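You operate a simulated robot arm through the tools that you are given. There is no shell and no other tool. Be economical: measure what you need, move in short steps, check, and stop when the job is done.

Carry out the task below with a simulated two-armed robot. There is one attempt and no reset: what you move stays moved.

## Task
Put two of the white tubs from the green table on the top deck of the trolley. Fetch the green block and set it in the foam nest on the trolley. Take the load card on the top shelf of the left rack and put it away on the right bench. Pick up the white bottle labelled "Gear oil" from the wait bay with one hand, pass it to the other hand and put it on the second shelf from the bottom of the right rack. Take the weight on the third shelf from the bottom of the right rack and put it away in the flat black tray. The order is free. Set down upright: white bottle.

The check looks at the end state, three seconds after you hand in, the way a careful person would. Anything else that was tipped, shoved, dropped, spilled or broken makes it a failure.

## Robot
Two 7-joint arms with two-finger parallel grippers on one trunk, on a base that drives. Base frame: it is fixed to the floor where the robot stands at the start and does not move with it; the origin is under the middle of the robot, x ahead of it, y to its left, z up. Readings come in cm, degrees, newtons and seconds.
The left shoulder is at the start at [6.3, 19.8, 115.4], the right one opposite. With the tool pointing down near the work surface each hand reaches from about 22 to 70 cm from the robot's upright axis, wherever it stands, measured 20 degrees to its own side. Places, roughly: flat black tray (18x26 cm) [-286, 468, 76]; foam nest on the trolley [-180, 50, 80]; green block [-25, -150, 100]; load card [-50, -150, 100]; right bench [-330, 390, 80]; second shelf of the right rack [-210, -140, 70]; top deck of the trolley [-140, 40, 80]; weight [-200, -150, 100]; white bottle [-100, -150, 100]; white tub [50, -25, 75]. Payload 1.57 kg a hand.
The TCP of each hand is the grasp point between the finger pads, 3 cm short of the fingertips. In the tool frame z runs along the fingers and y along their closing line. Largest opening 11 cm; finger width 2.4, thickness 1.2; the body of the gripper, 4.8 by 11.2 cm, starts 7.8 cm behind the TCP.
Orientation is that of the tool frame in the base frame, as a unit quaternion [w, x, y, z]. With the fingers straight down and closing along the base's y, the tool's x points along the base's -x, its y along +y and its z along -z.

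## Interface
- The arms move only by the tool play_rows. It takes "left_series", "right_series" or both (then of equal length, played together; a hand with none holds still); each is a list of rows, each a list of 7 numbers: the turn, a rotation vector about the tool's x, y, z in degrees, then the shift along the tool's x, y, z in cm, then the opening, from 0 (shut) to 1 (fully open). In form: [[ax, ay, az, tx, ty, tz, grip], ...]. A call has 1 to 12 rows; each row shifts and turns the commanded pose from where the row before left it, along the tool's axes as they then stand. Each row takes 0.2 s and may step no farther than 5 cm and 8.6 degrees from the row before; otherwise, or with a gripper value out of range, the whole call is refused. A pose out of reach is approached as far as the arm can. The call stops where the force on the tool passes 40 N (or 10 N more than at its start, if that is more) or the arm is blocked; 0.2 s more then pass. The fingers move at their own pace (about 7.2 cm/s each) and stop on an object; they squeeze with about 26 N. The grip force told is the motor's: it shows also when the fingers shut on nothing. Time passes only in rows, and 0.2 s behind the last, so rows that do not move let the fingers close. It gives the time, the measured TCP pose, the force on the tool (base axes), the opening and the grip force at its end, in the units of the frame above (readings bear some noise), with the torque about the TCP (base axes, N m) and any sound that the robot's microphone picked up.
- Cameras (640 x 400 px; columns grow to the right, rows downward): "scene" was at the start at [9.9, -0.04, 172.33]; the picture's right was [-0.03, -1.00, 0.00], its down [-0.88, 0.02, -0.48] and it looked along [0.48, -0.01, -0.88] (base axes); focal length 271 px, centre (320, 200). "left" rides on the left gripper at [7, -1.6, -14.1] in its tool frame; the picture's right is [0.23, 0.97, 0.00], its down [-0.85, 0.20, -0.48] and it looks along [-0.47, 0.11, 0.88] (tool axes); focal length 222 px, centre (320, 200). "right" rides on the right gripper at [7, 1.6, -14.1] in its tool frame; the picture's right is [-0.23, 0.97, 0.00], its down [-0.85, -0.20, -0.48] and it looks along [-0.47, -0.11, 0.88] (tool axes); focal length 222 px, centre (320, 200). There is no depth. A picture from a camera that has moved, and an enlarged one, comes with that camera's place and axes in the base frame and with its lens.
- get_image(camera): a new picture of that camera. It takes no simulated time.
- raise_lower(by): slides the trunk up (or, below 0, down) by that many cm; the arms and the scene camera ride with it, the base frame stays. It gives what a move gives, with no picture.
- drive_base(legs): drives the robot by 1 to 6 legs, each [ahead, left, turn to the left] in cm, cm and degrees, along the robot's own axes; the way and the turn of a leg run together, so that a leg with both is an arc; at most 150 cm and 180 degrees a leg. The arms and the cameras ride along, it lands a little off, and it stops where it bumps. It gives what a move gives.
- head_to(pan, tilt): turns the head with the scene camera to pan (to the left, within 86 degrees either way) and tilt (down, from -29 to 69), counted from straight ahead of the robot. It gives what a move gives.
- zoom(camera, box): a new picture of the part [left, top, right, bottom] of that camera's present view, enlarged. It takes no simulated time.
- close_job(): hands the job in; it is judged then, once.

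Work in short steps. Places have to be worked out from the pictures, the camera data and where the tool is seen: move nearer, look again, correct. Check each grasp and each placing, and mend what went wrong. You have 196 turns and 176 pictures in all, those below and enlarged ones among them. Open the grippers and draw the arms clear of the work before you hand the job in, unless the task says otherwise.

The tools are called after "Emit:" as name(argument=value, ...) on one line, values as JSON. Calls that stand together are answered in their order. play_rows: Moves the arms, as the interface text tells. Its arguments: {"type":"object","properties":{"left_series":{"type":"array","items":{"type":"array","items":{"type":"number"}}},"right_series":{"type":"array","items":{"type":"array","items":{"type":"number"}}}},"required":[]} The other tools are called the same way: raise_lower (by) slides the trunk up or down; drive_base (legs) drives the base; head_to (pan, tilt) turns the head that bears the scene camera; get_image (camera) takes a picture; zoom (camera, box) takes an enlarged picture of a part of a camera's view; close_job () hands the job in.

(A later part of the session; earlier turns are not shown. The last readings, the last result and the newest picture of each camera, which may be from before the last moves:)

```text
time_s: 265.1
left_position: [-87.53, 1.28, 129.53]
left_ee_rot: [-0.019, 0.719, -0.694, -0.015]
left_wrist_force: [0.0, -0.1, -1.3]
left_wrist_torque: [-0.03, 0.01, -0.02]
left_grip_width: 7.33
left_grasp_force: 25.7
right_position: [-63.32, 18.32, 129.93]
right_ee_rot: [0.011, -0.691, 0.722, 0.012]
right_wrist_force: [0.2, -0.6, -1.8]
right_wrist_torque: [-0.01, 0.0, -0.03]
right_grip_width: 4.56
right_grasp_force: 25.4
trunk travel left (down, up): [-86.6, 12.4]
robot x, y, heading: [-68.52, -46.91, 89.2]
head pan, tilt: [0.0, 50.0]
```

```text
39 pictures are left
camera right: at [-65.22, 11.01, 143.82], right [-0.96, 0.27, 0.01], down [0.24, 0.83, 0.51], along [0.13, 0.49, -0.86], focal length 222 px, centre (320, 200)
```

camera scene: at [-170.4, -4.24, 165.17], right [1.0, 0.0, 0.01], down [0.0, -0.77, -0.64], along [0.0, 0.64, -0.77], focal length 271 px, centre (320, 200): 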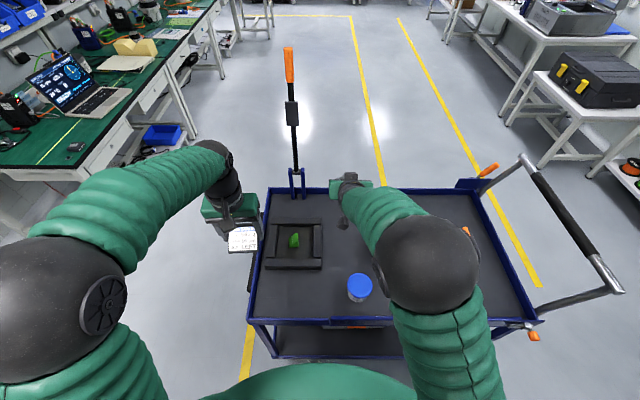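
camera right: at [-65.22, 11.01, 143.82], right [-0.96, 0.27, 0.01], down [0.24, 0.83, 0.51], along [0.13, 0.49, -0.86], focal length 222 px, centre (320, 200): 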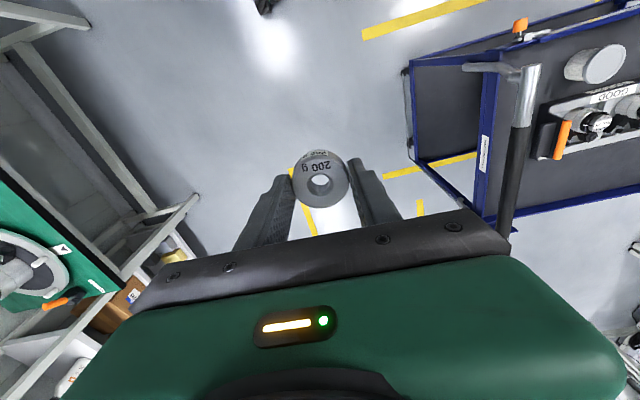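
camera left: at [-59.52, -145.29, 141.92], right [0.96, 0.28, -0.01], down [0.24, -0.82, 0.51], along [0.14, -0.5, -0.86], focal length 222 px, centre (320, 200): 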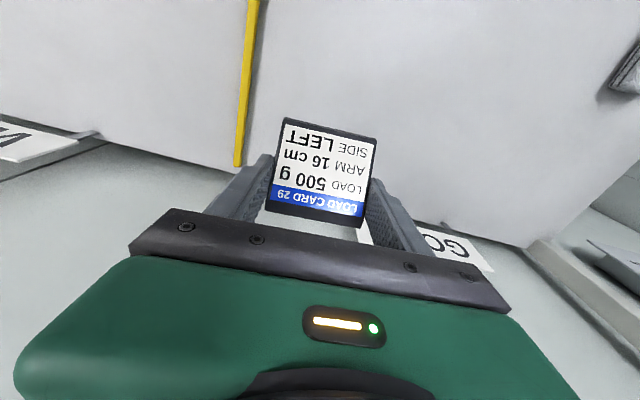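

Weight is solid now. I drive up the aisle toward the far end (to y≈360).

Emit:
drive_base(legs=[[0, -10, 0.8], [150, 0, 0], [150, 0, 0], [110, 0, 0]])

Emit:
head_to(pan=65, tilt=25)

Emit:
get_image(camera="scene")

```text
time_s: 285.6
left_position: [-71.63, 411.32, 129.66]
left_ee_rot: [-0.02, 0.713, -0.701, -0.016]
left_wrist_force: [-0.7, 0.2, 0.6]
left_wrist_torque: [0.01, 0.01, 0.0]
left_grip_width: 7.32
left_grasp_force: 26.2
right_position: [-47.2, 428.17, 130.43]
right_ee_rot: [0.012, -0.685, 0.729, 0.015]
right_wrist_force: [-0.4, -0.3, -2.1]
right_wrist_torque: [0.02, 0.0, 0.03]
right_grip_width: 4.55
right_grasp_force: 26.3
trunk travel left (down, up): [-86.6, 12.4]
robot x, y, heading: [-53.66, 363.31, 87.8]
head pan, tilt: [0.0, 50.0]
```

```text
time_s: 287.0
left_position: [-71.55, 411.2, 129.66]
left_ee_rot: [-0.021, 0.713, -0.7, -0.017]
left_wrist_force: [-0.4, 0.1, -0.8]
left_wrist_torque: [0.01, 0.0, 0.01]
left_grip_width: 7.32
left_grasp_force: 26.1
right_position: [-47.25, 428.0, 130.04]
right_ee_rot: [0.009, -0.685, 0.729, 0.01]
right_wrist_force: [0.7, 0.5, -2.3]
right_wrist_torque: [-0.01, -0.01, 0.03]
right_grip_width: 4.57
right_grasp_force: 25.9
trunk travel left (down, up): [-86.6, 12.4]
robot x, y, heading: [-54.2, 363.61, 88.0]
head pan, tilt: [65.0, 25.0]
```

```text
38 pictures are left
camera scene: at [-61.98, 371.45, 189.07], right [0.45, 0.89, 0.0], down [0.38, -0.19, -0.91], along [-0.81, 0.41, -0.42], focal length 271 px, centre (320, 200)
```

scene: 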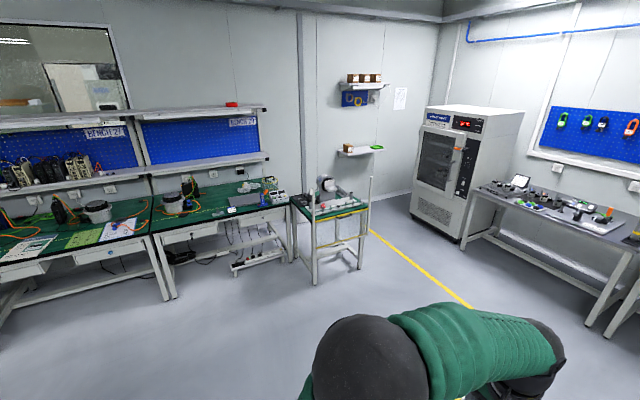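

I zoom in on the right bench and the small table to find the free bench area and flat black tray.

Emit:
zoom(camera="scene", box=[130, 150, 390, 290])

```text
2.46 times, centred on (260, 220) of scene
camera zoom: at [-61.98, 371.45, 189.07], right [0.45, 0.89, 0.0], down [0.38, -0.19, -0.91], along [-0.81, 0.41, -0.42], focal length 666 px, centre (468, 151)
```

zoom: 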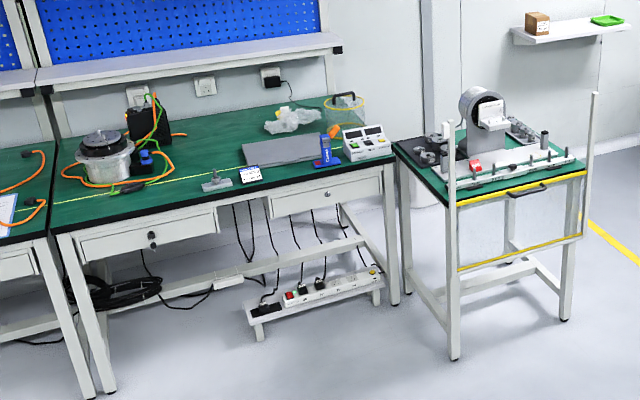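

The tray is at the left side of the small guarded table. I drive toward the bench facing −x.

Emit:
drive_base(legs=[[0, 0, 92], [140, 0, 0], [0, -18, 0]])

Emit:
head_to(pan=0, tilt=40)

Emit:
get_image(camera="scene")

```text
time_s: 299.0
left_position: [-241.91, 360.43, 129.41]
left_ee_rot: [-0.008, 0.999, 0.025, -0.026]
left_wrist_force: [-0.3, -0.1, -0.3]
left_wrist_torque: [0.06, -0.02, 0.01]
left_grip_width: 7.3
left_grasp_force: 26.0
right_position: [-259.66, 384.37, 129.66]
right_ee_rot: [-0.007, 1.0, -0.016, -0.007]
right_wrist_force: [0.7, -0.6, -2.7]
right_wrist_torque: [0.04, 0.0, 0.02]
right_grip_width: 4.53
right_grasp_force: 25.7
trunk travel left (down, up): [-86.6, 12.4]
robot x, y, heading: [-195.02, 381.19, 180.0]
head pan, tilt: [65.0, 25.0]
```

```text
time_s: 300.4
left_position: [-241.76, 363.31, 130.05]
left_ee_rot: [0.004, 0.999, 0.024, -0.027]
left_wrist_force: [0.9, 0.9, -0.2]
left_wrist_torque: [0.03, 0.01, -0.03]
left_grip_width: 7.3
left_grasp_force: 26.1
right_position: [-259.23, 387.26, 129.25]
right_ee_rot: [0.002, 1.0, -0.016, -0.001]
right_wrist_force: [0.2, 1.2, -1.8]
right_wrist_torque: [-0.03, 0.01, 0.0]
right_grip_width: 4.51
right_grasp_force: 25.8
trunk travel left (down, up): [-86.6, 12.4]
robot x, y, heading: [-194.9, 381.32, 179.4]
head pan, tilt: [0.0, 40.0]
```

```text
36 pictures are left
camera scene: at [-207.0, 382.8, 186.73], right [0.0, 1.0, -0.01], down [0.64, -0.01, -0.76], along [-0.76, 0.0, -0.64], focal length 271 px, centre (320, 200)
```

scene: 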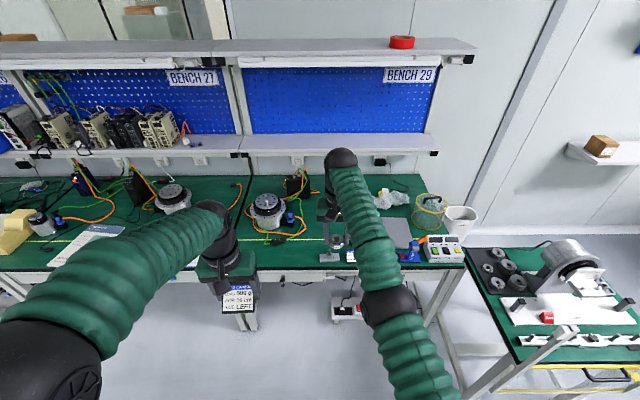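

Emit:
zoom(camera="scene", box=[230, 170, 480, 300])

Emit:
zoom(camera="scene", box=[450, 220, 640, 340])

```text
2.56 times, centred on (355, 235) of scene
camera zoom: at [-207.0, 382.8, 186.73], right [0.0, 1.0, -0.01], down [0.64, -0.01, -0.76], along [-0.76, 0.0, -0.64], focal length 693 px, centre (230, 110)
```

zoom: 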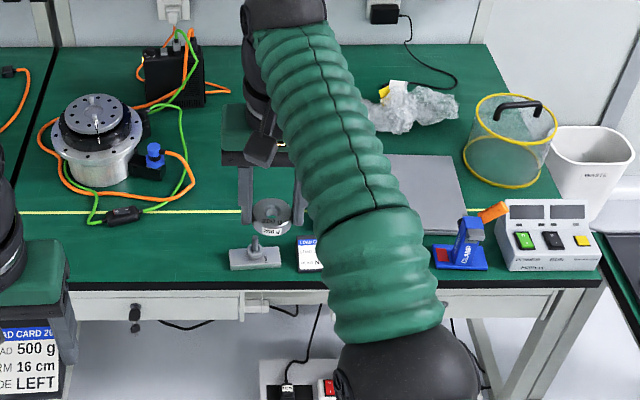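

```text
3.33 times, centred on (545, 280) of scene
camera zoom: at [-207.0, 382.8, 186.73], right [0.0, 1.0, -0.01], down [0.64, -0.01, -0.76], along [-0.76, 0.0, -0.64], focal length 902 px, centre (-430, -67)
```

zoom: 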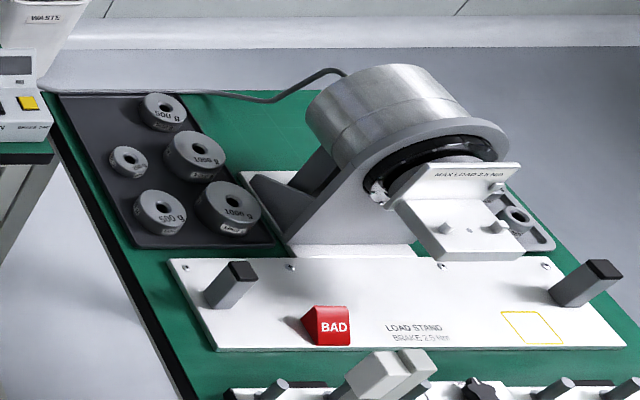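

Bench 29 (right bench) has a free front area at ≈(−291, 369), left of the bracket; the tray has a free spot at ≈(−292.5, 464). I approach the bench to place the card.

Emit:
drive_base(legs=[[36, -5, 0]])

Emit:
raise_lower(by=-12)

Emit:
head_to(pan=5, tilt=50)

Emit:
get_image(camera="scene")

Emit:
get_image(camera="left")

```text
time_s: 302.7
left_position: [-277.36, 366.95, 129.98]
left_ee_rot: [-0.001, 0.999, 0.027, -0.028]
left_wrist_force: [0.5, -0.8, -0.8]
left_wrist_torque: [0.03, -0.03, 0.01]
left_grip_width: 7.31
left_grasp_force: 26.0
right_position: [-294.92, 390.7, 129.44]
right_ee_rot: [-0.003, 1.0, -0.014, 0.0]
right_wrist_force: [-0.8, 0.2, -2.0]
right_wrist_torque: [0.04, 0.02, -0.01]
right_grip_width: 4.54
right_grasp_force: 26.0
trunk travel left (down, up): [-86.6, 12.4]
robot x, y, heading: [-230.97, 386.23, -179.9]
head pan, tilt: [0.0, 40.0]
```

```text
time_s: 304.2
left_position: [-277.34, 367.13, 117.94]
left_ee_rot: [0.0, 0.999, 0.027, -0.028]
left_wrist_force: [0.3, -0.6, -0.8]
left_wrist_torque: [0.02, -0.01, 0.02]
left_grip_width: 7.33
left_grasp_force: 25.7
right_position: [-294.85, 391.06, 116.9]
right_ee_rot: [-0.005, 1.0, -0.014, 0.01]
right_wrist_force: [0.4, -0.3, -2.4]
right_wrist_torque: [0.0, 0.01, 0.0]
right_grip_width: 4.56
right_grasp_force: 25.6
trunk travel left (down, up): [-74.6, 24.4]
robot x, y, heading: [-231.21, 385.89, -180.1]
head pan, tilt: [0.0, 40.0]
```

```text
time_s: 304.9
left_position: [-277.28, 367.19, 117.94]
left_ee_rot: [0.001, 0.999, 0.027, -0.028]
left_wrist_force: [0.1, 0.5, -0.6]
left_wrist_torque: [0.0, -0.03, 0.03]
left_grip_width: 7.31
left_grasp_force: 26.4
right_position: [-294.84, 391.22, 116.8]
right_ee_rot: [-0.004, 1.0, -0.013, 0.009]
right_wrist_force: [0.1, -0.1, -2.3]
right_wrist_torque: [0.0, -0.02, 0.03]
right_grip_width: 4.54
right_grasp_force: 26.1
trunk travel left (down, up): [-74.6, 24.4]
robot x, y, heading: [-231.26, 386.18, -179.8]
head pan, tilt: [5.0, 50.0]
```

```text
33 pictures are left
camera scene: at [-242.15, 385.49, 173.32], right [-0.09, 1.0, 0.0], down [0.76, 0.07, -0.64], along [-0.64, -0.06, -0.77], focal length 271 px, centre (320, 200)
```

scene: 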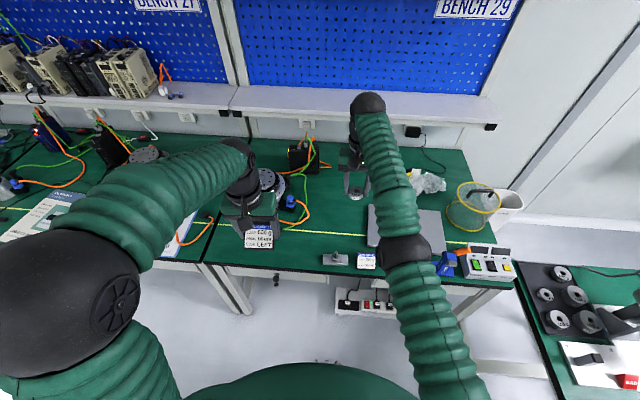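

```text
32 pictures are left
camera left: at [-269.73, 369.35, 131.74], right [0.28, -0.96, -0.01], down [-0.82, -0.24, 0.53], along [-0.51, -0.14, -0.85], focal length 222 px, centre (320, 200)
```

left: 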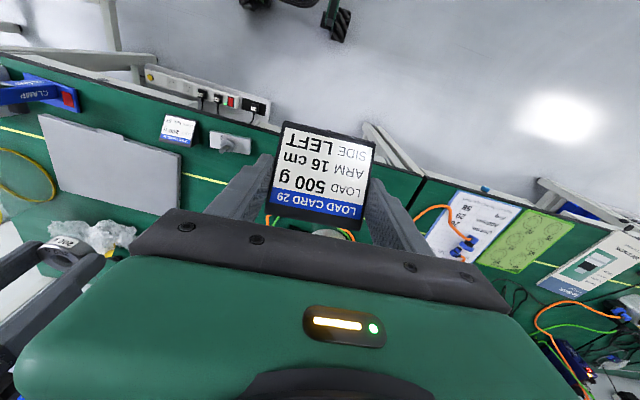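

Free front strip is y 343–381, x −284…−302. I move the card over (−292, 366) and lower to ~4 cm above the bench.

Emit:
play_rows(left_series=[[0, 0, 0, -3.5, 0.3, 0, 0.45], [0, 0, 0, -3.5, 0.3, 0, 0.45], [0, 0, 0, -3.5, 0.3, 0, 0.45], [0, 0, 0, -3.5, 0.3, 0, 0.45], [0, 0, 0, 0, 0, 4.2, 0.45], [0, 0, 0, 0, 0, 4.2, 0.45], [0, 0, 0, 0, 0, 4.2, 0.45], [0, 0, 0, 0, 0, 4.2, 0.45], [0, 0, 0, 0, 0, 4.2, 0.45], [0, 0, 0, 0, 0, 4.2, 0.45], [0, 0, 0, 0, 0, 3.5, 0.45], [0, 0, 0, 0, 0, 0, 0.45]])

Emit:
get_image(camera="left")

Emit:
zoom(camera="scene", box=[170, 140, 390, 290])

```text
time_s: 307.5
left_position: [-292.89, 365.17, 89.88]
left_ee_rot: [0.001, 0.999, 0.027, -0.028]
left_wrist_force: [0.5, 0.8, -0.9]
left_wrist_torque: [-0.02, 0.03, -0.05]
left_grip_width: 7.28
left_grasp_force: 25.9
right_position: [-294.85, 391.2, 116.59]
right_ee_rot: [-0.004, 1.0, -0.013, 0.013]
right_wrist_force: [-0.3, 0.5, -2.1]
right_wrist_torque: [-0.01, 0.04, -0.01]
right_grip_width: 4.54
right_grasp_force: 25.5
trunk travel left (down, up): [-74.6, 24.4]
robot x, y, heading: [-231.01, 386.42, -180.1]
head pan, tilt: [5.0, 50.0]
```

```text
31 pictures are left
camera left: at [-285.26, 367.23, 103.59], right [0.28, -0.96, -0.01], down [-0.82, -0.24, 0.53], along [-0.51, -0.14, -0.85], focal length 222 px, centre (320, 200)
```

left: 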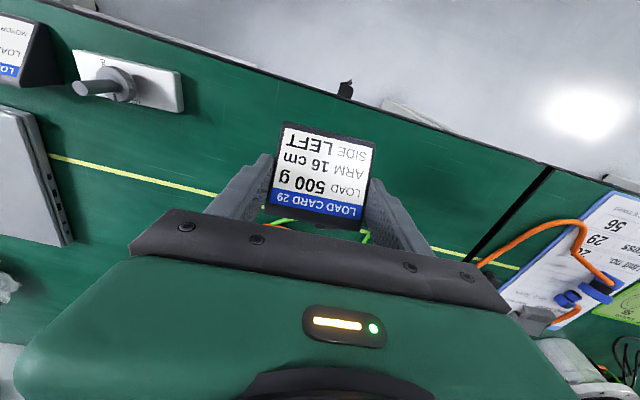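

```text
2.67 times, centred on (280, 215) of scene
camera zoom: at [-242.21, 385.44, 173.32], right [-0.09, 1.0, 0.0], down [0.77, 0.07, -0.64], along [-0.64, -0.06, -0.77], focal length 722 px, centre (427, 160)
```

zoom: 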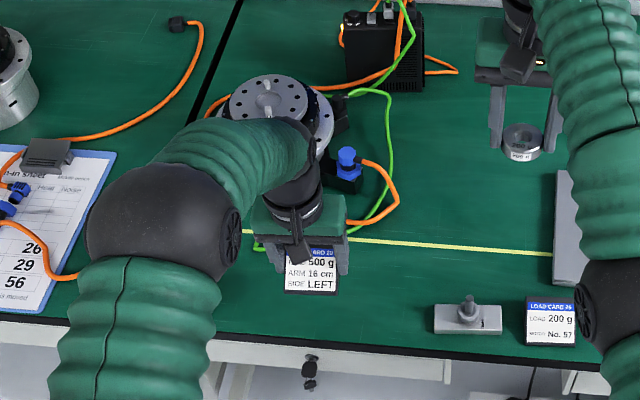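

I shift 2 cm toward the front edge (away from the cables) and lower stepwise.

Emit:
play_rows(left_series=[[0, 0, 0, 2, 0.5, 1.5, 0.45], [0, 0, 0, 0, 0, 1.8, 0.45], [0, 0, 0, 0, 0, 1.2, 0.45], [0, 0, 0, 0, 0, 0.5, 0.45], [0, 0, 0, 0, 0, 0, 0.45]])

Emit:
play_rows(left_series=[[0, 0, 0, 0, 0, 0.35, 0.45], [0, 0, 0, 0, 0, 0.35, 0.45], [0, 0, 0, 0, 0, 0, 0.45]])

Emit:
play_rows(left_series=[[0, 0, 0, 0, 0, 0.3, 0.45], [0, 0, 0, 0, 0, 0.3, 0.45], [0, 0, 0, 0, 0, 0, 0.45]])

```text
time_s: 308.7
left_position: [-291.15, 364.72, 84.86]
left_ee_rot: [0.0, 0.999, 0.027, -0.028]
left_wrist_force: [-0.6, -0.7, -0.5]
left_wrist_torque: [-0.02, -0.01, 0.0]
left_grip_width: 7.32
left_grasp_force: 26.1
right_position: [-294.81, 391.17, 116.7]
right_ee_rot: [-0.004, 1.0, -0.013, 0.013]
right_wrist_force: [0.3, 0.1, -2.5]
right_wrist_torque: [0.02, 0.0, 0.02]
right_grip_width: 4.55
right_grasp_force: 25.6
trunk travel left (down, up): [-74.6, 24.4]
robot x, y, heading: [-231.12, 386.24, -179.8]
head pan, tilt: [5.0, 50.0]
```

```text
time_s: 309.5
left_position: [-291.19, 364.65, 84.27]
left_ee_rot: [0.001, 0.999, 0.027, -0.028]
left_wrist_force: [0.0, -0.3, -0.4]
left_wrist_torque: [0.01, 0.02, 0.01]
left_grip_width: 7.33
left_grasp_force: 25.9
right_position: [-294.86, 391.3, 116.73]
right_ee_rot: [-0.004, 1.0, -0.013, 0.013]
right_wrist_force: [0.0, -0.3, -1.9]
right_wrist_torque: [0.03, -0.01, 0.0]
right_grip_width: 4.53
right_grasp_force: 26.1
trunk travel left (down, up): [-74.6, 24.4]
robot x, y, heading: [-230.94, 386.18, -179.7]
head pan, tilt: [5.0, 50.0]
```

```text
time_s: 310.3
left_position: [-291.28, 364.73, 83.74]
left_ee_rot: [0.001, 0.999, 0.027, -0.028]
left_wrist_force: [0.2, -0.5, -0.8]
left_wrist_torque: [0.02, 0.01, -0.02]
left_grip_width: 7.32
left_grasp_force: 25.9
right_position: [-294.88, 391.24, 116.72]
right_ee_rot: [-0.004, 1.0, -0.014, 0.013]
right_wrist_force: [0.1, -0.6, -1.8]
right_wrist_torque: [-0.03, 0.03, 0.04]
right_grip_width: 4.54
right_grasp_force: 26.3
trunk travel left (down, up): [-74.6, 24.4]
robot x, y, heading: [-230.95, 386.31, -179.8]
head pan, tilt: [5.0, 50.0]
```

Not yet in contact; continue in small steps.

Emit:
play_rows(left_series=[[0, 0, 0, 0, 0, 0.3, 0.45], [0, 0, 0, 0, 0, 0.3, 0.45], [0, 0, 0, 0, 0, 0, 0.45]])

Emit:
play_rows(left_series=[[0, 0, 0, 0, 0, 0.3, 0.45], [0, 0, 0, 0, 0, 0.3, 0.45], [0, 0, 0, 0, 0, 0, 0.45]])

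Emit:
zoom(camera="scene", box=[220, 190, 320, 260])

```text
time_s: 311.1
left_position: [-291.19, 364.66, 83.18]
left_ee_rot: [0.0, 0.999, 0.027, -0.028]
left_wrist_force: [-0.7, 0.3, -0.5]
left_wrist_torque: [0.01, 0.02, 0.03]
left_grip_width: 7.31
left_grasp_force: 26.3
right_position: [-294.76, 391.15, 116.64]
right_ee_rot: [-0.004, 1.0, -0.013, 0.013]
right_wrist_force: [-0.5, -0.5, -1.1]
right_wrist_torque: [-0.04, -0.01, -0.02]
right_grip_width: 4.55
right_grasp_force: 24.9
trunk travel left (down, up): [-74.6, 24.4]
robot x, y, heading: [-231.24, 386.21, -180.2]
head pan, tilt: [5.0, 50.0]
```

```text
time_s: 311.9
left_position: [-291.23, 364.91, 82.38]
left_ee_rot: [0.001, 0.999, 0.027, -0.028]
left_wrist_force: [-0.2, -0.8, -0.2]
left_wrist_torque: [-0.01, 0.01, -0.03]
left_grip_width: 7.32
left_grasp_force: 26.3
right_position: [-294.88, 391.2, 116.57]
right_ee_rot: [-0.004, 1.0, -0.013, 0.013]
right_wrist_force: [0.5, -0.8, -2.4]
right_wrist_torque: [-0.02, -0.02, 0.0]
right_grip_width: 4.55
right_grasp_force: 26.0
trunk travel left (down, up): [-74.6, 24.4]
robot x, y, heading: [-230.64, 386.22, -179.9]
head pan, tilt: [5.0, 50.0]
```

```text
5.71 times, centred on (270, 225) of scene
camera zoom: at [-242.27, 385.45, 173.31], right [-0.09, 1.0, 0.0], down [0.77, 0.07, -0.64], along [-0.64, -0.06, -0.77], focal length 1547 px, centre (606, 57)
```

zoom: 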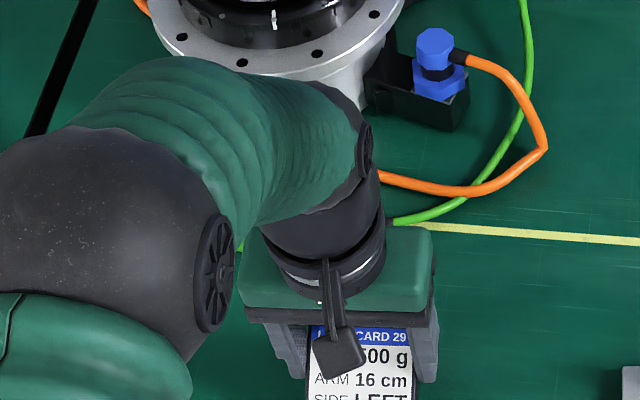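

Emit:
play_rows(left_series=[[0, 0, 0, 0, 0, 0.35, 0.45], [0, 0, 0, 0, 0, 0.35, 0.45], [0, 0, 0, 0, 0, 0.35, 0.45], [0, 0, 0, 0, 0, 0, 0.45]])

Emit:
play_rows(left_series=[[0, 0, 0, 0, 0, 0.3, 0.45], [0, 0, 0, 0, 0, 0.3, 0.45], [0, 0, 0, 0, 0, 0, 0.45]])

Emit:
play_rows(left_series=[[0, 0, 0, 0, 0, 0.3, 0.45], [0, 0, 0, 0, 0, 0.3, 0.45], [0, 0, 0, 0, 0, 0, 0.45]])

Emit:
zoom(camera="left", box=[160, 60, 480, 260])

```text
time_s: 312.9
left_position: [-291.37, 364.81, 81.28]
left_ee_rot: [0.0, 0.999, 0.027, -0.028]
left_wrist_force: [1.5, 0.4, -0.6]
left_wrist_torque: [0.0, -0.01, -0.03]
left_grip_width: 7.3
left_grasp_force: 26.1
right_position: [-294.89, 391.13, 116.66]
right_ee_rot: [-0.004, 1.0, -0.014, 0.013]
right_wrist_force: [-0.5, -0.5, -2.8]
right_wrist_torque: [0.0, 0.01, 0.0]
right_grip_width: 4.54
right_grasp_force: 26.0
trunk travel left (down, up): [-74.6, 24.4]
robot x, y, heading: [-231.27, 386.28, -179.9]
head pan, tilt: [5.0, 50.0]
```

```text
time_s: 313.7
left_position: [-291.45, 364.69, 80.77]
left_ee_rot: [0.0, 0.999, 0.028, -0.028]
left_wrist_force: [-0.1, -0.5, -1.4]
left_wrist_torque: [-0.04, -0.04, -0.05]
left_grip_width: 7.3
left_grasp_force: 26.0
right_position: [-294.84, 391.23, 116.71]
right_ee_rot: [-0.005, 1.0, -0.013, 0.014]
right_wrist_force: [-0.5, 0.0, -2.7]
right_wrist_torque: [0.0, 0.0, -0.01]
right_grip_width: 4.54
right_grasp_force: 25.9
trunk travel left (down, up): [-74.6, 24.4]
robot x, y, heading: [-231.0, 386.6, -179.9]
head pan, tilt: [5.0, 50.0]
```

```text
time_s: 314.5
left_position: [-291.43, 364.68, 80.1]
left_ee_rot: [0.001, 0.999, 0.028, -0.028]
left_wrist_force: [0.3, -0.3, 0.2]
left_wrist_torque: [0.01, 0.0, -0.03]
left_grip_width: 7.32
left_grasp_force: 25.3
right_position: [-294.81, 391.05, 116.74]
right_ee_rot: [-0.004, 1.0, -0.013, 0.013]
right_wrist_force: [0.5, -0.2, -2.1]
right_wrist_torque: [0.02, 0.01, 0.0]
right_grip_width: 4.52
right_grasp_force: 26.5
trunk travel left (down, up): [-74.6, 24.4]
robot x, y, heading: [-231.16, 385.96, -179.8]
head pan, tilt: [5.0, 50.0]
```

```text
2.00 times, centred on (320, 160) of left
camera zoom: at [-283.78, 366.87, 93.93], right [0.28, -0.96, -0.01], down [-0.82, -0.24, 0.53], along [-0.51, -0.14, -0.85], focal length 444 px, centre (320, 280)
```

zoom: 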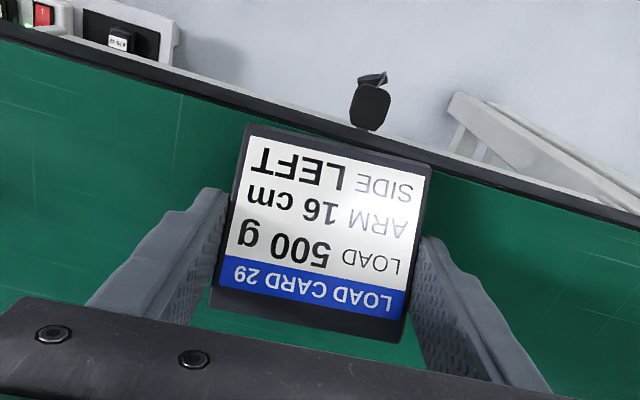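

The bench is lower (~75) so its front edge is at x≈−288; I shift the card 5 cm inward and continue down.

Emit:
play_rows(left_series=[[0, 0, 0, -2.5, 0, 0, 0.45], [0, 0, 0, -2.5, 0, 0, 0.45], [0, 0, 0, 0, 0, 0.3, 0.45], [0, 0, 0, 0, 0, 0.3, 0.45], [0, 0, 0, 0, 0, 0, 0.45]])

Emit:
play_rows(left_series=[[0, 0, 0, 0, 0, 0.3, 0.45], [0, 0, 0, 0, 0, 0.3, 0.45], [0, 0, 0, 0, 0, 0, 0.45]])

Emit:
play_rows(left_series=[[0, 0, 0, 0, 0, 0.3, 0.45], [0, 0, 0, 0, 0, 0.3, 0.45], [0, 0, 0, 0, 0, 0, 0.45]])

Emit:
zoom(camera="left", box=[160, 60, 480, 260])

```text
time_s: 315.7
left_position: [-296.56, 364.27, 79.85]
left_ee_rot: [0.002, 0.999, 0.027, -0.027]
left_wrist_force: [-0.1, -0.6, -0.4]
left_wrist_torque: [-0.01, 0.01, 0.04]
left_grip_width: 7.29
left_grasp_force: 25.9
right_position: [-294.91, 391.17, 116.65]
right_ee_rot: [-0.004, 1.0, -0.013, 0.013]
right_wrist_force: [0.1, 1.2, -2.6]
right_wrist_torque: [0.02, 0.01, -0.04]
right_grip_width: 4.53
right_grasp_force: 25.9
trunk travel left (down, up): [-74.6, 24.4]
robot x, y, heading: [-231.02, 386.05, -179.9]
head pan, tilt: [5.0, 50.0]
```

```text
time_s: 316.5
left_position: [-296.67, 364.65, 79.27]
left_ee_rot: [0.0, 0.999, 0.027, -0.028]
left_wrist_force: [-1.0, 0.0, 0.3]
left_wrist_torque: [0.02, -0.02, 0.01]
left_grip_width: 7.31
left_grasp_force: 25.8
right_position: [-294.8, 391.23, 116.62]
right_ee_rot: [-0.004, 1.0, -0.013, 0.013]
right_wrist_force: [0.2, 0.3, -1.8]
right_wrist_torque: [0.02, -0.02, 0.01]
right_grip_width: 4.54
right_grasp_force: 26.1
trunk travel left (down, up): [-74.6, 24.4]
robot x, y, heading: [-231.06, 385.8, -180.0]
head pan, tilt: [5.0, 50.0]
```

```text
time_s: 317.3
left_position: [-296.61, 364.43, 78.81]
left_ee_rot: [0.001, 0.999, 0.026, -0.029]
left_wrist_force: [-0.5, -1.4, 14.8]
left_wrist_torque: [0.03, -0.51, -0.04]
left_grip_width: 7.32
left_grasp_force: 25.9
right_position: [-294.61, 391.31, 116.96]
right_ee_rot: [-0.003, 1.0, -0.013, 0.009]
right_wrist_force: [0.8, 0.1, -2.0]
right_wrist_torque: [0.02, 0.03, 0.01]
right_grip_width: 4.53
right_grasp_force: 26.3
trunk travel left (down, up): [-74.6, 24.4]
robot x, y, heading: [-231.02, 386.13, -179.8]
head pan, tilt: [5.0, 50.0]
```

```text
2.00 times, centred on (320, 160) of left
camera zoom: at [-288.93, 366.61, 92.63], right [0.28, -0.96, -0.01], down [-0.81, -0.24, 0.53], along [-0.51, -0.14, -0.85], focal length 444 px, centre (320, 280)
```

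zoom: 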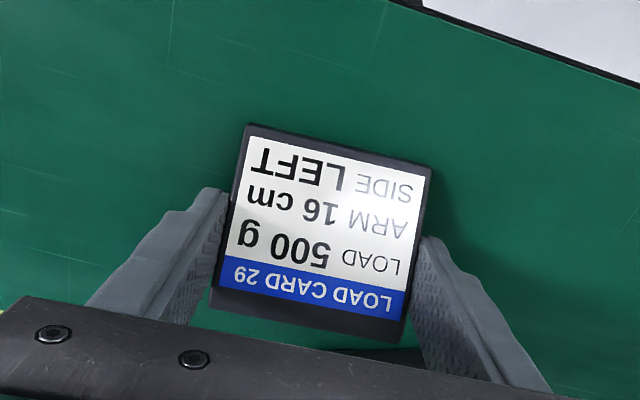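

Contact; the card is well inside the bench edge. Release and rise.

Emit:
play_rows(left_series=[[0, 0, 0, 0, 0, -0.15, 0.45], [0, 0, 0, 0, 0, 0, 0.65], [0, 0, 0, 0, 0, 0, 0.85], [0, 0, 0, 0, 0, 0, 0.85], [0, 0, 0, 0, 0, -2, 0.85], [0, 0, 0, 0, 0, -4, 0.85], [0, 0, 0, 0, 0, -4.5, 0.85], [0, 0, 0, 0, 0, -4.5, 0.85], [0, 0, 0, 0, 0, -4.5, 0.85], [0, 0, 0, 0, 0, -4.5, 0.85], [0, 0, 0, 4, 0, -3, 0.85], [0, 0, 0, 4, 0, -3, 0.85]])

Emit:
zoom(camera="scene", box=[170, 140, 390, 290])

```text
time_s: 319.9
left_position: [-286.9, 364.98, 108.72]
left_ee_rot: [0.001, 0.999, 0.027, -0.029]
left_wrist_force: [0.2, 0.6, 0.0]
left_wrist_torque: [-0.02, 0.04, -0.02]
left_grip_width: 9.37
left_grasp_force: 0.1
right_position: [-294.6, 391.27, 117.04]
right_ee_rot: [-0.002, 1.0, -0.013, 0.009]
right_wrist_force: [0.3, 0.6, -1.7]
right_wrist_torque: [0.0, 0.03, 0.0]
right_grip_width: 4.54
right_grasp_force: 26.1
trunk travel left (down, up): [-74.6, 24.4]
robot x, y, heading: [-231.26, 386.59, -179.9]
head pan, tilt: [5.0, 50.0]
```

```text
2.67 times, centred on (280, 215) of scene
camera zoom: at [-241.73, 385.55, 173.35], right [-0.09, 1.0, 0.0], down [0.76, 0.07, -0.64], along [-0.64, -0.06, -0.77], focal length 722 px, centre (427, 160)
```

zoom: 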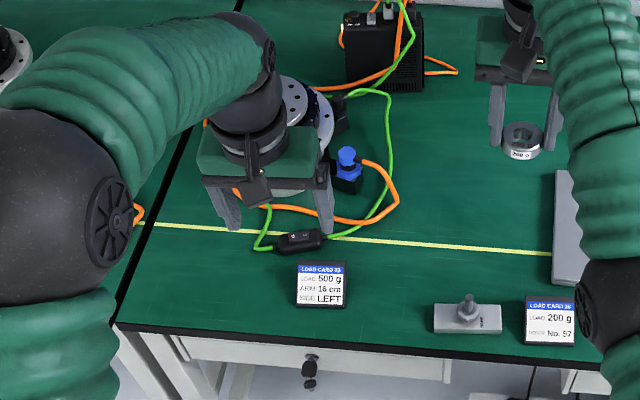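

Card placed upright on the right bench. Now I move toward the tray: strafe right and turn 29° right, staying in front of the bench corner.

Emit:
drive_base(legs=[[0, -28, 0], [0, 0, -29]])

Emit:
head_to(pan=-20, tilt=50)

Emit:
get_image(camera="scene")

Emit:
get_image(camera="right")

```text
time_s: 323.4
left_position: [-290.34, 423.38, 108.53]
left_ee_rot: [-0.006, 0.974, -0.227, -0.027]
left_wrist_force: [0.7, 0.3, 0.9]
left_wrist_torque: [-0.01, 0.0, 0.02]
left_grip_width: 9.36
left_grasp_force: 0.0
right_position: [-284.25, 449.91, 116.9]
right_ee_rot: [-0.001, 0.964, -0.264, 0.01]
right_wrist_force: [0.4, 0.2, -1.1]
right_wrist_torque: [0.01, 0.03, 0.0]
right_grip_width: 4.54
right_grasp_force: 25.4
trunk travel left (down, up): [-74.6, 24.4]
robot x, y, heading: [-231.11, 414.31, 150.6]
head pan, tilt: [5.0, 50.0]
```

```text
time_s: 324.2
left_position: [-290.42, 423.08, 108.51]
left_ee_rot: [-0.009, 0.973, -0.227, -0.028]
left_wrist_force: [0.0, 0.2, 0.4]
left_wrist_torque: [0.02, -0.02, 0.04]
left_grip_width: 9.35
left_grasp_force: 0.0
right_position: [-284.16, 449.61, 116.45]
right_ee_rot: [-0.002, 0.964, -0.265, 0.02]
right_wrist_force: [0.1, 0.2, -2.2]
right_wrist_torque: [-0.03, -0.01, 0.02]
right_grip_width: 4.56
right_grasp_force: 25.8
trunk travel left (down, up): [-74.6, 24.4]
robot x, y, heading: [-231.25, 413.94, 151.0]
head pan, tilt: [-20.0, 50.0]
```

```text
25 pictures are left
camera scene: at [-239.31, 421.84, 173.32], right [0.76, 0.65, 0.0], down [0.5, -0.58, -0.64], along [-0.42, 0.49, -0.77], focal length 271 px, centre (320, 200)
```

scene: 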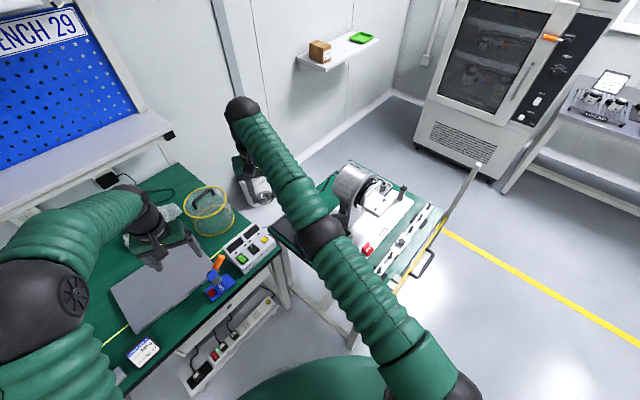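

```text
24 pictures are left
camera right: at [-279.56, 444.7, 130.79], right [-0.69, -0.72, -0.02], down [-0.65, 0.61, 0.45], along [-0.31, 0.33, -0.89], focal length 222 px, centre (320, 200)
```

right: 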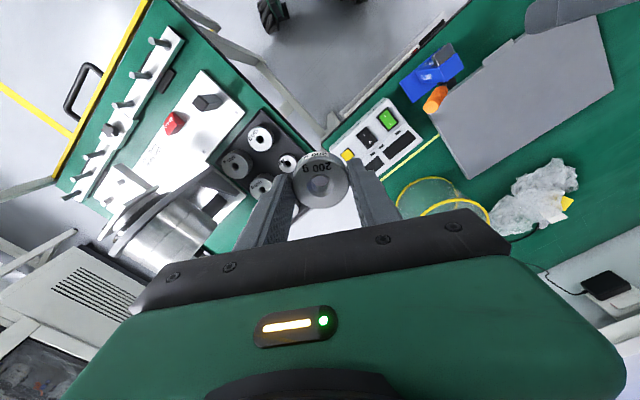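

Emit:
zoom(camera="right", box=[170, 80, 380, 210])

```text
3.05 times, centred on (275, 145) of right
camera zoom: at [-279.56, 444.7, 130.79], right [-0.69, -0.72, -0.02], down [-0.65, 0.61, 0.45], along [-0.31, 0.33, -0.89], focal length 677 px, centre (457, 368)
```

zoom: 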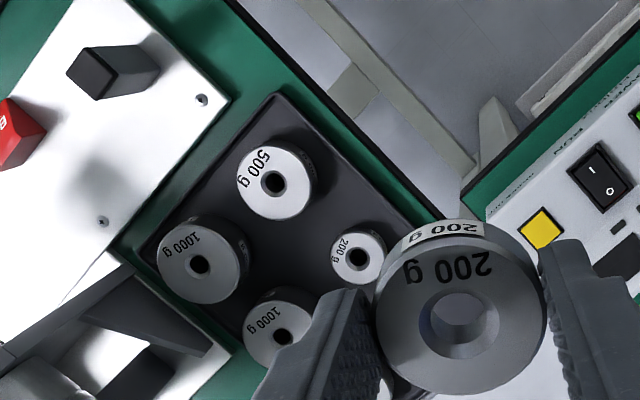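

Tray layout: two columns (y≈463, 473) with rows at x −276.6, −285.5, −294; the free slot is (−294, 464). I drive 14 cm closer to reach it.

Emit:
drive_base(legs=[[14.5, -2.5, 0]])

Emit:
play_rows(right_series=[[0, 0, 0, -0.4, -2.8, 0, 0.3], [0, 0, 0, -0.4, -2.8, 0, 0.3], [0, 0, 0, 0, 0, 4, 0.3], [0, 0, 0, 0, 0, 4, 0.3], [0, 0, 0, 0, 0, 0, 0.3]])

Emit:
get_image(camera="right")

Emit:
get_image(camera="scene")

```text
time_s: 325.6
left_position: [-301.73, 432.24, 108.58]
left_ee_rot: [-0.006, 0.974, -0.227, -0.029]
left_wrist_force: [-0.4, 0.1, -0.7]
left_wrist_torque: [-0.08, 0.02, -0.02]
left_grip_width: 9.34
left_grasp_force: 0.1
right_position: [-295.41, 458.79, 115.93]
right_ee_rot: [0.001, 0.964, -0.266, 0.029]
right_wrist_force: [0.1, 0.8, -2.2]
right_wrist_torque: [-0.07, 0.02, -0.03]
right_grip_width: 4.53
right_grasp_force: 26.1
trunk travel left (down, up): [-74.6, 24.4]
robot x, y, heading: [-242.67, 423.09, 150.9]
head pan, tilt: [-20.0, 50.0]
```

```text
time_s: 326.8
left_position: [-301.29, 432.62, 108.83]
left_ee_rot: [-0.003, 0.974, -0.226, -0.03]
left_wrist_force: [0.5, -0.1, -0.2]
left_wrist_torque: [0.0, -0.01, 0.01]
left_grip_width: 9.36
left_grasp_force: 0.0
right_position: [-294.88, 465.23, 108.35]
right_ee_rot: [0.003, 0.964, -0.265, 0.03]
right_wrist_force: [0.6, 0.8, -1.0]
right_wrist_torque: [0.0, 0.0, -0.02]
right_grip_width: 4.54
right_grasp_force: 25.9
right hand out of reach, approached as far as the arm can: row 1, 3, 4
trunk travel left (down, up): [-74.6, 24.4]
robot x, y, heading: [-242.53, 423.11, 150.9]
head pan, tilt: [-20.0, 50.0]
```

```text
22 pictures are left
camera right: at [-290.44, 460.57, 122.91], right [-0.69, -0.72, -0.02], down [-0.66, 0.62, 0.43], along [-0.3, 0.31, -0.9], focal length 222 px, centre (320, 200)
```

right: 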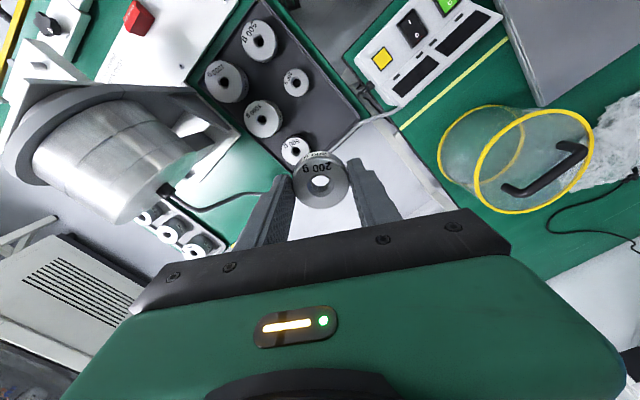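

```text
21 pictures are left
camera scene: at [-251.17, 430.02, 173.36], right [0.76, 0.65, 0.01], down [0.5, -0.58, -0.64], along [-0.42, 0.49, -0.77], focal length 271 px, centre (320, 200)
```

scene: 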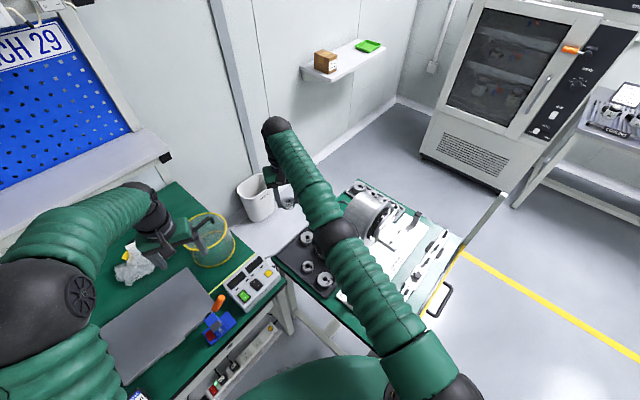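

The free slot centre is ≈(−293.6, 463). The arm is at its limit, so I drive 4 cm closer and pull the hand back accordingly.

Emit:
drive_base(legs=[[4, 0, 0]])

Emit:
play_rows(right_series=[[0, 0, 0, 3, 0.4, 0, 0.3], [0, 0, 0, 3, 0.4, 0, 0.3], [0, 0, 0, 0, 0, 4, 0.3], [0, 0, 0, 0, 0, 4, 0.3], [0, 0, 0, 0, 0, 0, 0.3]])

Emit:
get_image(camera="right")

```text
time_s: 327.7
left_position: [-303.92, 434.5, 109.48]
left_ee_rot: [-0.005, 0.973, -0.227, -0.035]
left_wrist_force: [-0.4, -0.4, 0.7]
left_wrist_torque: [0.02, 0.04, -0.03]
left_grip_width: 9.37
left_grasp_force: 0.1
right_position: [-297.4, 467.05, 109.01]
right_ee_rot: [0.002, 0.964, -0.265, 0.024]
right_wrist_force: [0.2, -0.5, -2.5]
right_wrist_torque: [0.02, 0.02, 0.0]
right_grip_width: 4.53
right_grasp_force: 26.3
trunk travel left (down, up): [-74.6, 24.4]
robot x, y, heading: [-246.05, 425.37, 150.7]
head pan, tilt: [-20.0, 50.0]
```

```text
time_s: 328.9
left_position: [-304.84, 434.21, 108.98]
left_ee_rot: [-0.005, 0.974, -0.226, -0.032]
left_wrist_force: [0.3, 0.5, -0.5]
left_wrist_torque: [0.01, 0.03, -0.03]
left_grip_width: 9.37
left_grasp_force: 0.1
right_position: [-299.24, 465.84, 101.55]
right_ee_rot: [0.0, 0.964, -0.264, 0.028]
right_wrist_force: [-0.8, -0.5, -1.9]
right_wrist_torque: [0.0, 0.0, 0.0]
right_grip_width: 4.5
right_grasp_force: 26.3
right hand out of reach, approached as far as the arm can: row 1, 2, 3
trunk travel left (down, up): [-74.6, 24.4]
robot x, y, heading: [-246.66, 425.47, 150.9]
head pan, tilt: [-20.0, 50.0]
```

```text
20 pictures are left
camera right: at [-294.96, 461.03, 116.02], right [-0.69, -0.72, -0.03], down [-0.66, 0.62, 0.43], along [-0.3, 0.32, -0.9], focal length 222 px, centre (320, 200)
```

right: 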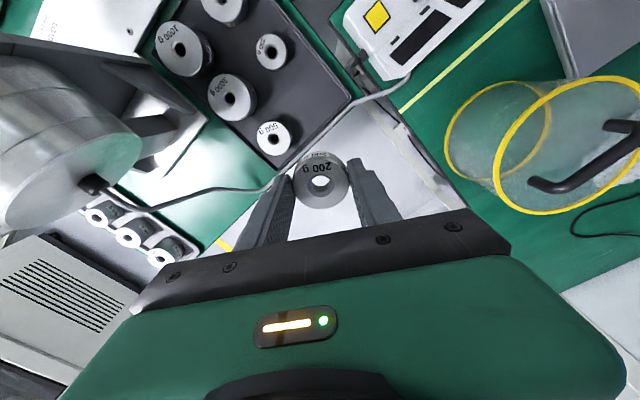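

The hand now matches its command; I bring it back 6 cm to above the slot.

Emit:
play_rows(right_series=[[0, 0, 0, 3.07, -0.3, 0, 0.3], [0, 0, 0, 3.07, -0.3, 0, 0.3], [0, 0, 0, 0, 0, 4, 0.3], [0, 0, 0, 0, 0, 0, 0.3]])

Emit:
get_image(camera="right")

```text
time_s: 329.9
left_position: [-304.73, 434.59, 109.0]
left_ee_rot: [-0.004, 0.973, -0.227, -0.031]
left_wrist_force: [0.3, -0.3, 0.7]
left_wrist_torque: [-0.01, -0.01, 0.01]
left_grip_width: 9.36
left_grasp_force: 0.1
right_position: [-299.18, 466.0, 97.36]
right_ee_rot: [0.001, 0.964, -0.265, 0.028]
right_wrist_force: [0.3, 0.1, -1.3]
right_wrist_torque: [-0.04, 0.0, 0.02]
right_grip_width: 4.52
right_grasp_force: 26.1
right hand out of reach, approached as far as the arm can: row 1, 2, 3
trunk travel left (down, up): [-74.6, 24.4]
robot x, y, heading: [-246.18, 425.14, 151.1]
head pan, tilt: [-20.0, 50.0]
```

```text
19 pictures are left
camera right: at [-294.84, 461.35, 111.84], right [-0.69, -0.72, -0.02], down [-0.66, 0.62, 0.43], along [-0.3, 0.32, -0.9], focal length 222 px, centre (320, 200)
```

right: 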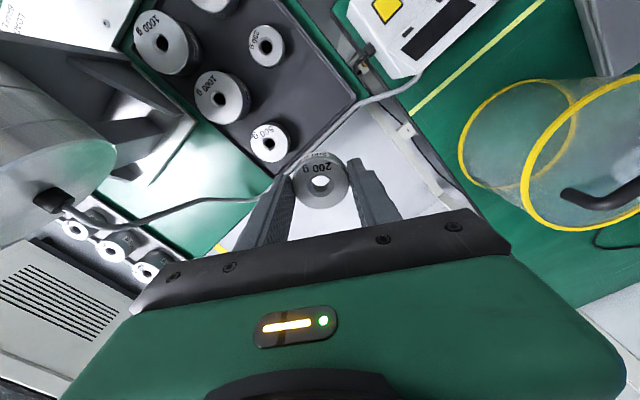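

The straight arm does not pull inward (singular), so I reposition with the base instead: back 6 cm.

Emit:
drive_base(legs=[[-6.2, 0, 0]])

Emit:
play_rows(right_series=[[0, 0, 0, 0, 0, 3, 0.3], [0, 0, 0, 0, 0, 0, 0.3]])

Emit:
get_image(camera="right")

```text
time_s: 330.9
left_position: [-299.68, 432.37, 108.51]
left_ee_rot: [-0.001, 0.973, -0.228, -0.027]
left_wrist_force: [-0.7, 0.0, -0.5]
left_wrist_torque: [-0.06, 0.0, 0.03]
left_grip_width: 9.35
left_grasp_force: 0.1
right_position: [-294.12, 463.85, 96.86]
right_ee_rot: [0.005, 0.963, -0.266, 0.032]
right_wrist_force: [-0.1, 1.1, -1.9]
right_wrist_torque: [-0.02, -0.05, -0.02]
right_grip_width: 4.51
right_grasp_force: 26.1
trunk travel left (down, up): [-74.6, 24.4]
robot x, y, heading: [-240.35, 422.55, 150.9]
head pan, tilt: [-20.0, 50.0]
```

```text
time_s: 331.5
left_position: [-299.15, 432.01, 108.91]
left_ee_rot: [-0.004, 0.973, -0.228, -0.03]
left_wrist_force: [-1.0, 0.6, -0.6]
left_wrist_torque: [-0.01, 0.0, -0.01]
left_grip_width: 9.35
left_grasp_force: 0.1
right_position: [-293.81, 463.52, 94.22]
right_ee_rot: [0.002, 0.964, -0.266, 0.03]
right_wrist_force: [-0.3, -0.2, -2.0]
right_wrist_torque: [-0.04, -0.04, 0.01]
right_grip_width: 4.52
right_grasp_force: 25.8
trunk travel left (down, up): [-74.6, 24.4]
robot x, y, heading: [-240.5, 422.45, 151.1]
head pan, tilt: [-20.0, 50.0]
```

```text
18 pictures are left
camera right: at [-289.4, 458.82, 108.76], right [-0.69, -0.72, -0.02], down [-0.66, 0.62, 0.43], along [-0.3, 0.31, -0.9], focal length 222 px, centre (320, 200)
```

right: 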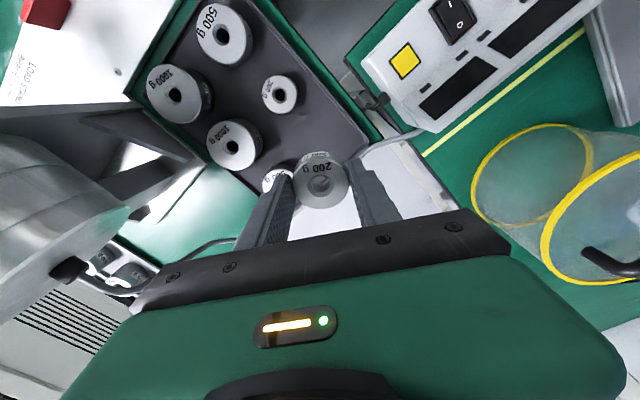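

Over the free slot. I lower to ~3 cm above the tray and check.

Emit:
play_rows(right_series=[[0, 0, 0, -0.4, 0, 3.8, 0.3], [0, 0, 0, 0, 0, 3.8, 0.3], [0, 0, 0, 0, 0, 3.5, 0.3], [0, 0, 0, 0, 0, 0, 0.3]])

Emit:
get_image(camera="right")

Emit:
zoom(camera="scene", box=[230, 140, 390, 300])

```text
time_s: 332.5
left_position: [-298.92, 431.53, 109.16]
left_ee_rot: [-0.005, 0.973, -0.227, -0.032]
left_wrist_force: [0.2, 0.5, -0.2]
left_wrist_torque: [-0.02, -0.01, 0.01]
left_grip_width: 9.35
left_grasp_force: 0.1
right_position: [-291.65, 462.56, 83.96]
right_ee_rot: [0.001, 0.964, -0.266, 0.027]
right_wrist_force: [1.0, 0.1, -2.1]
right_wrist_torque: [-0.01, 0.03, 0.01]
right_grip_width: 4.5
right_grasp_force: 25.8
right hand out of reach, approached as far as the arm can: row 1, 2, 3
trunk travel left (down, up): [-74.6, 24.4]
robot x, y, heading: [-240.73, 422.53, 150.7]
head pan, tilt: [-20.0, 50.0]
```

```text
17 pictures are left
camera right: at [-287.32, 457.82, 98.34], right [-0.69, -0.72, -0.02], down [-0.66, 0.62, 0.43], along [-0.3, 0.32, -0.9], focal length 222 px, centre (320, 200)
```

right: 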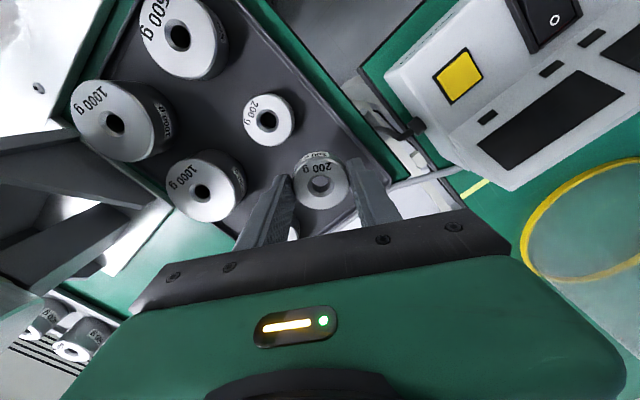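

```text
2.50 times, centred on (310, 220) of scene
camera zoom: at [-248.66, 430.17, 173.33], right [0.76, 0.65, 0.0], down [0.5, -0.58, -0.64], along [-0.42, 0.49, -0.77], focal length 677 px, centre (345, 150)
```

zoom: 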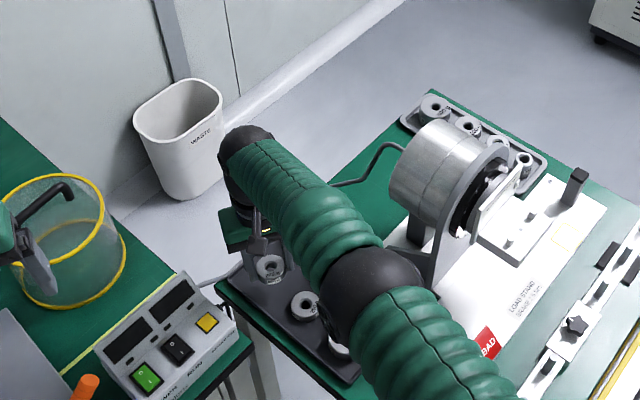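

The arm shortened slightly while descending; I drive 2.5 cm forward to re-centre on the slot, then lower.

Emit:
drive_base(legs=[[2.5, 0, 0]])

Emit:
play_rows(right_series=[[0, 0, 0, 0, 0, 1.5, 0.3], [0, 0, 0, 0, 0, 1.2, 0.3], [0, 0, 0, 0, 0, 0, 0.3]])

Emit:
get_image(camera="right")

```text
time_s: 333.3
left_position: [-300.91, 432.1, 109.49]
left_ee_rot: [-0.006, 0.974, -0.225, -0.036]
left_wrist_force: [-0.2, -0.9, -0.3]
left_wrist_torque: [-0.05, -0.01, 0.01]
left_grip_width: 9.35
left_grasp_force: 0.1
right_position: [-294.06, 463.3, 84.27]
right_ee_rot: [0.001, 0.964, -0.265, 0.025]
right_wrist_force: [0.7, 0.2, -1.3]
right_wrist_torque: [0.0, 0.07, 0.0]
right_grip_width: 4.54
right_grasp_force: 25.9
trunk travel left (down, up): [-74.6, 24.4]
robot x, y, heading: [-243.03, 423.53, 150.9]
head pan, tilt: [-20.0, 50.0]
```

```text
time_s: 334.1
left_position: [-301.03, 432.94, 109.37]
left_ee_rot: [-0.003, 0.974, -0.225, -0.035]
left_wrist_force: [0.3, 0.2, -0.1]
left_wrist_torque: [0.02, -0.02, 0.02]
left_grip_width: 9.36
left_grasp_force: 0.1
right_position: [-293.6, 463.45, 81.35]
right_ee_rot: [0.004, 0.964, -0.265, 0.026]
right_wrist_force: [-0.4, -0.1, -1.9]
right_wrist_torque: [0.01, 0.0, -0.01]
right_grip_width: 4.52
right_grasp_force: 25.8
right hand out of reach, approached as far as the arm can: row 2
trunk travel left (down, up): [-74.6, 24.4]
robot x, y, heading: [-243.36, 423.47, 150.9]
head pan, tilt: [-20.0, 50.0]
```

```text
15 pictures are left
camera right: at [-289.21, 458.92, 95.78], right [-0.69, -0.72, -0.02], down [-0.66, 0.62, 0.43], along [-0.3, 0.31, -0.9], focal length 222 px, centre (320, 200)
```

right: 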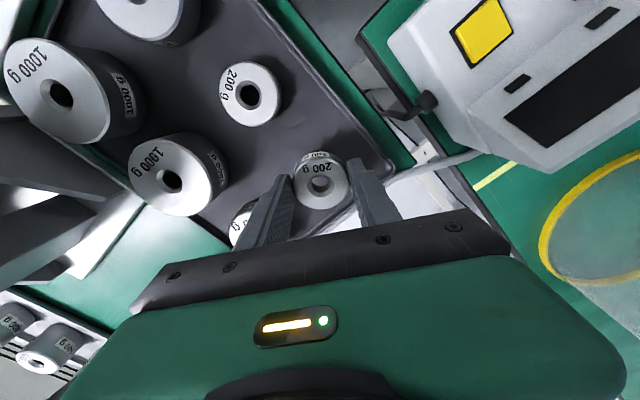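

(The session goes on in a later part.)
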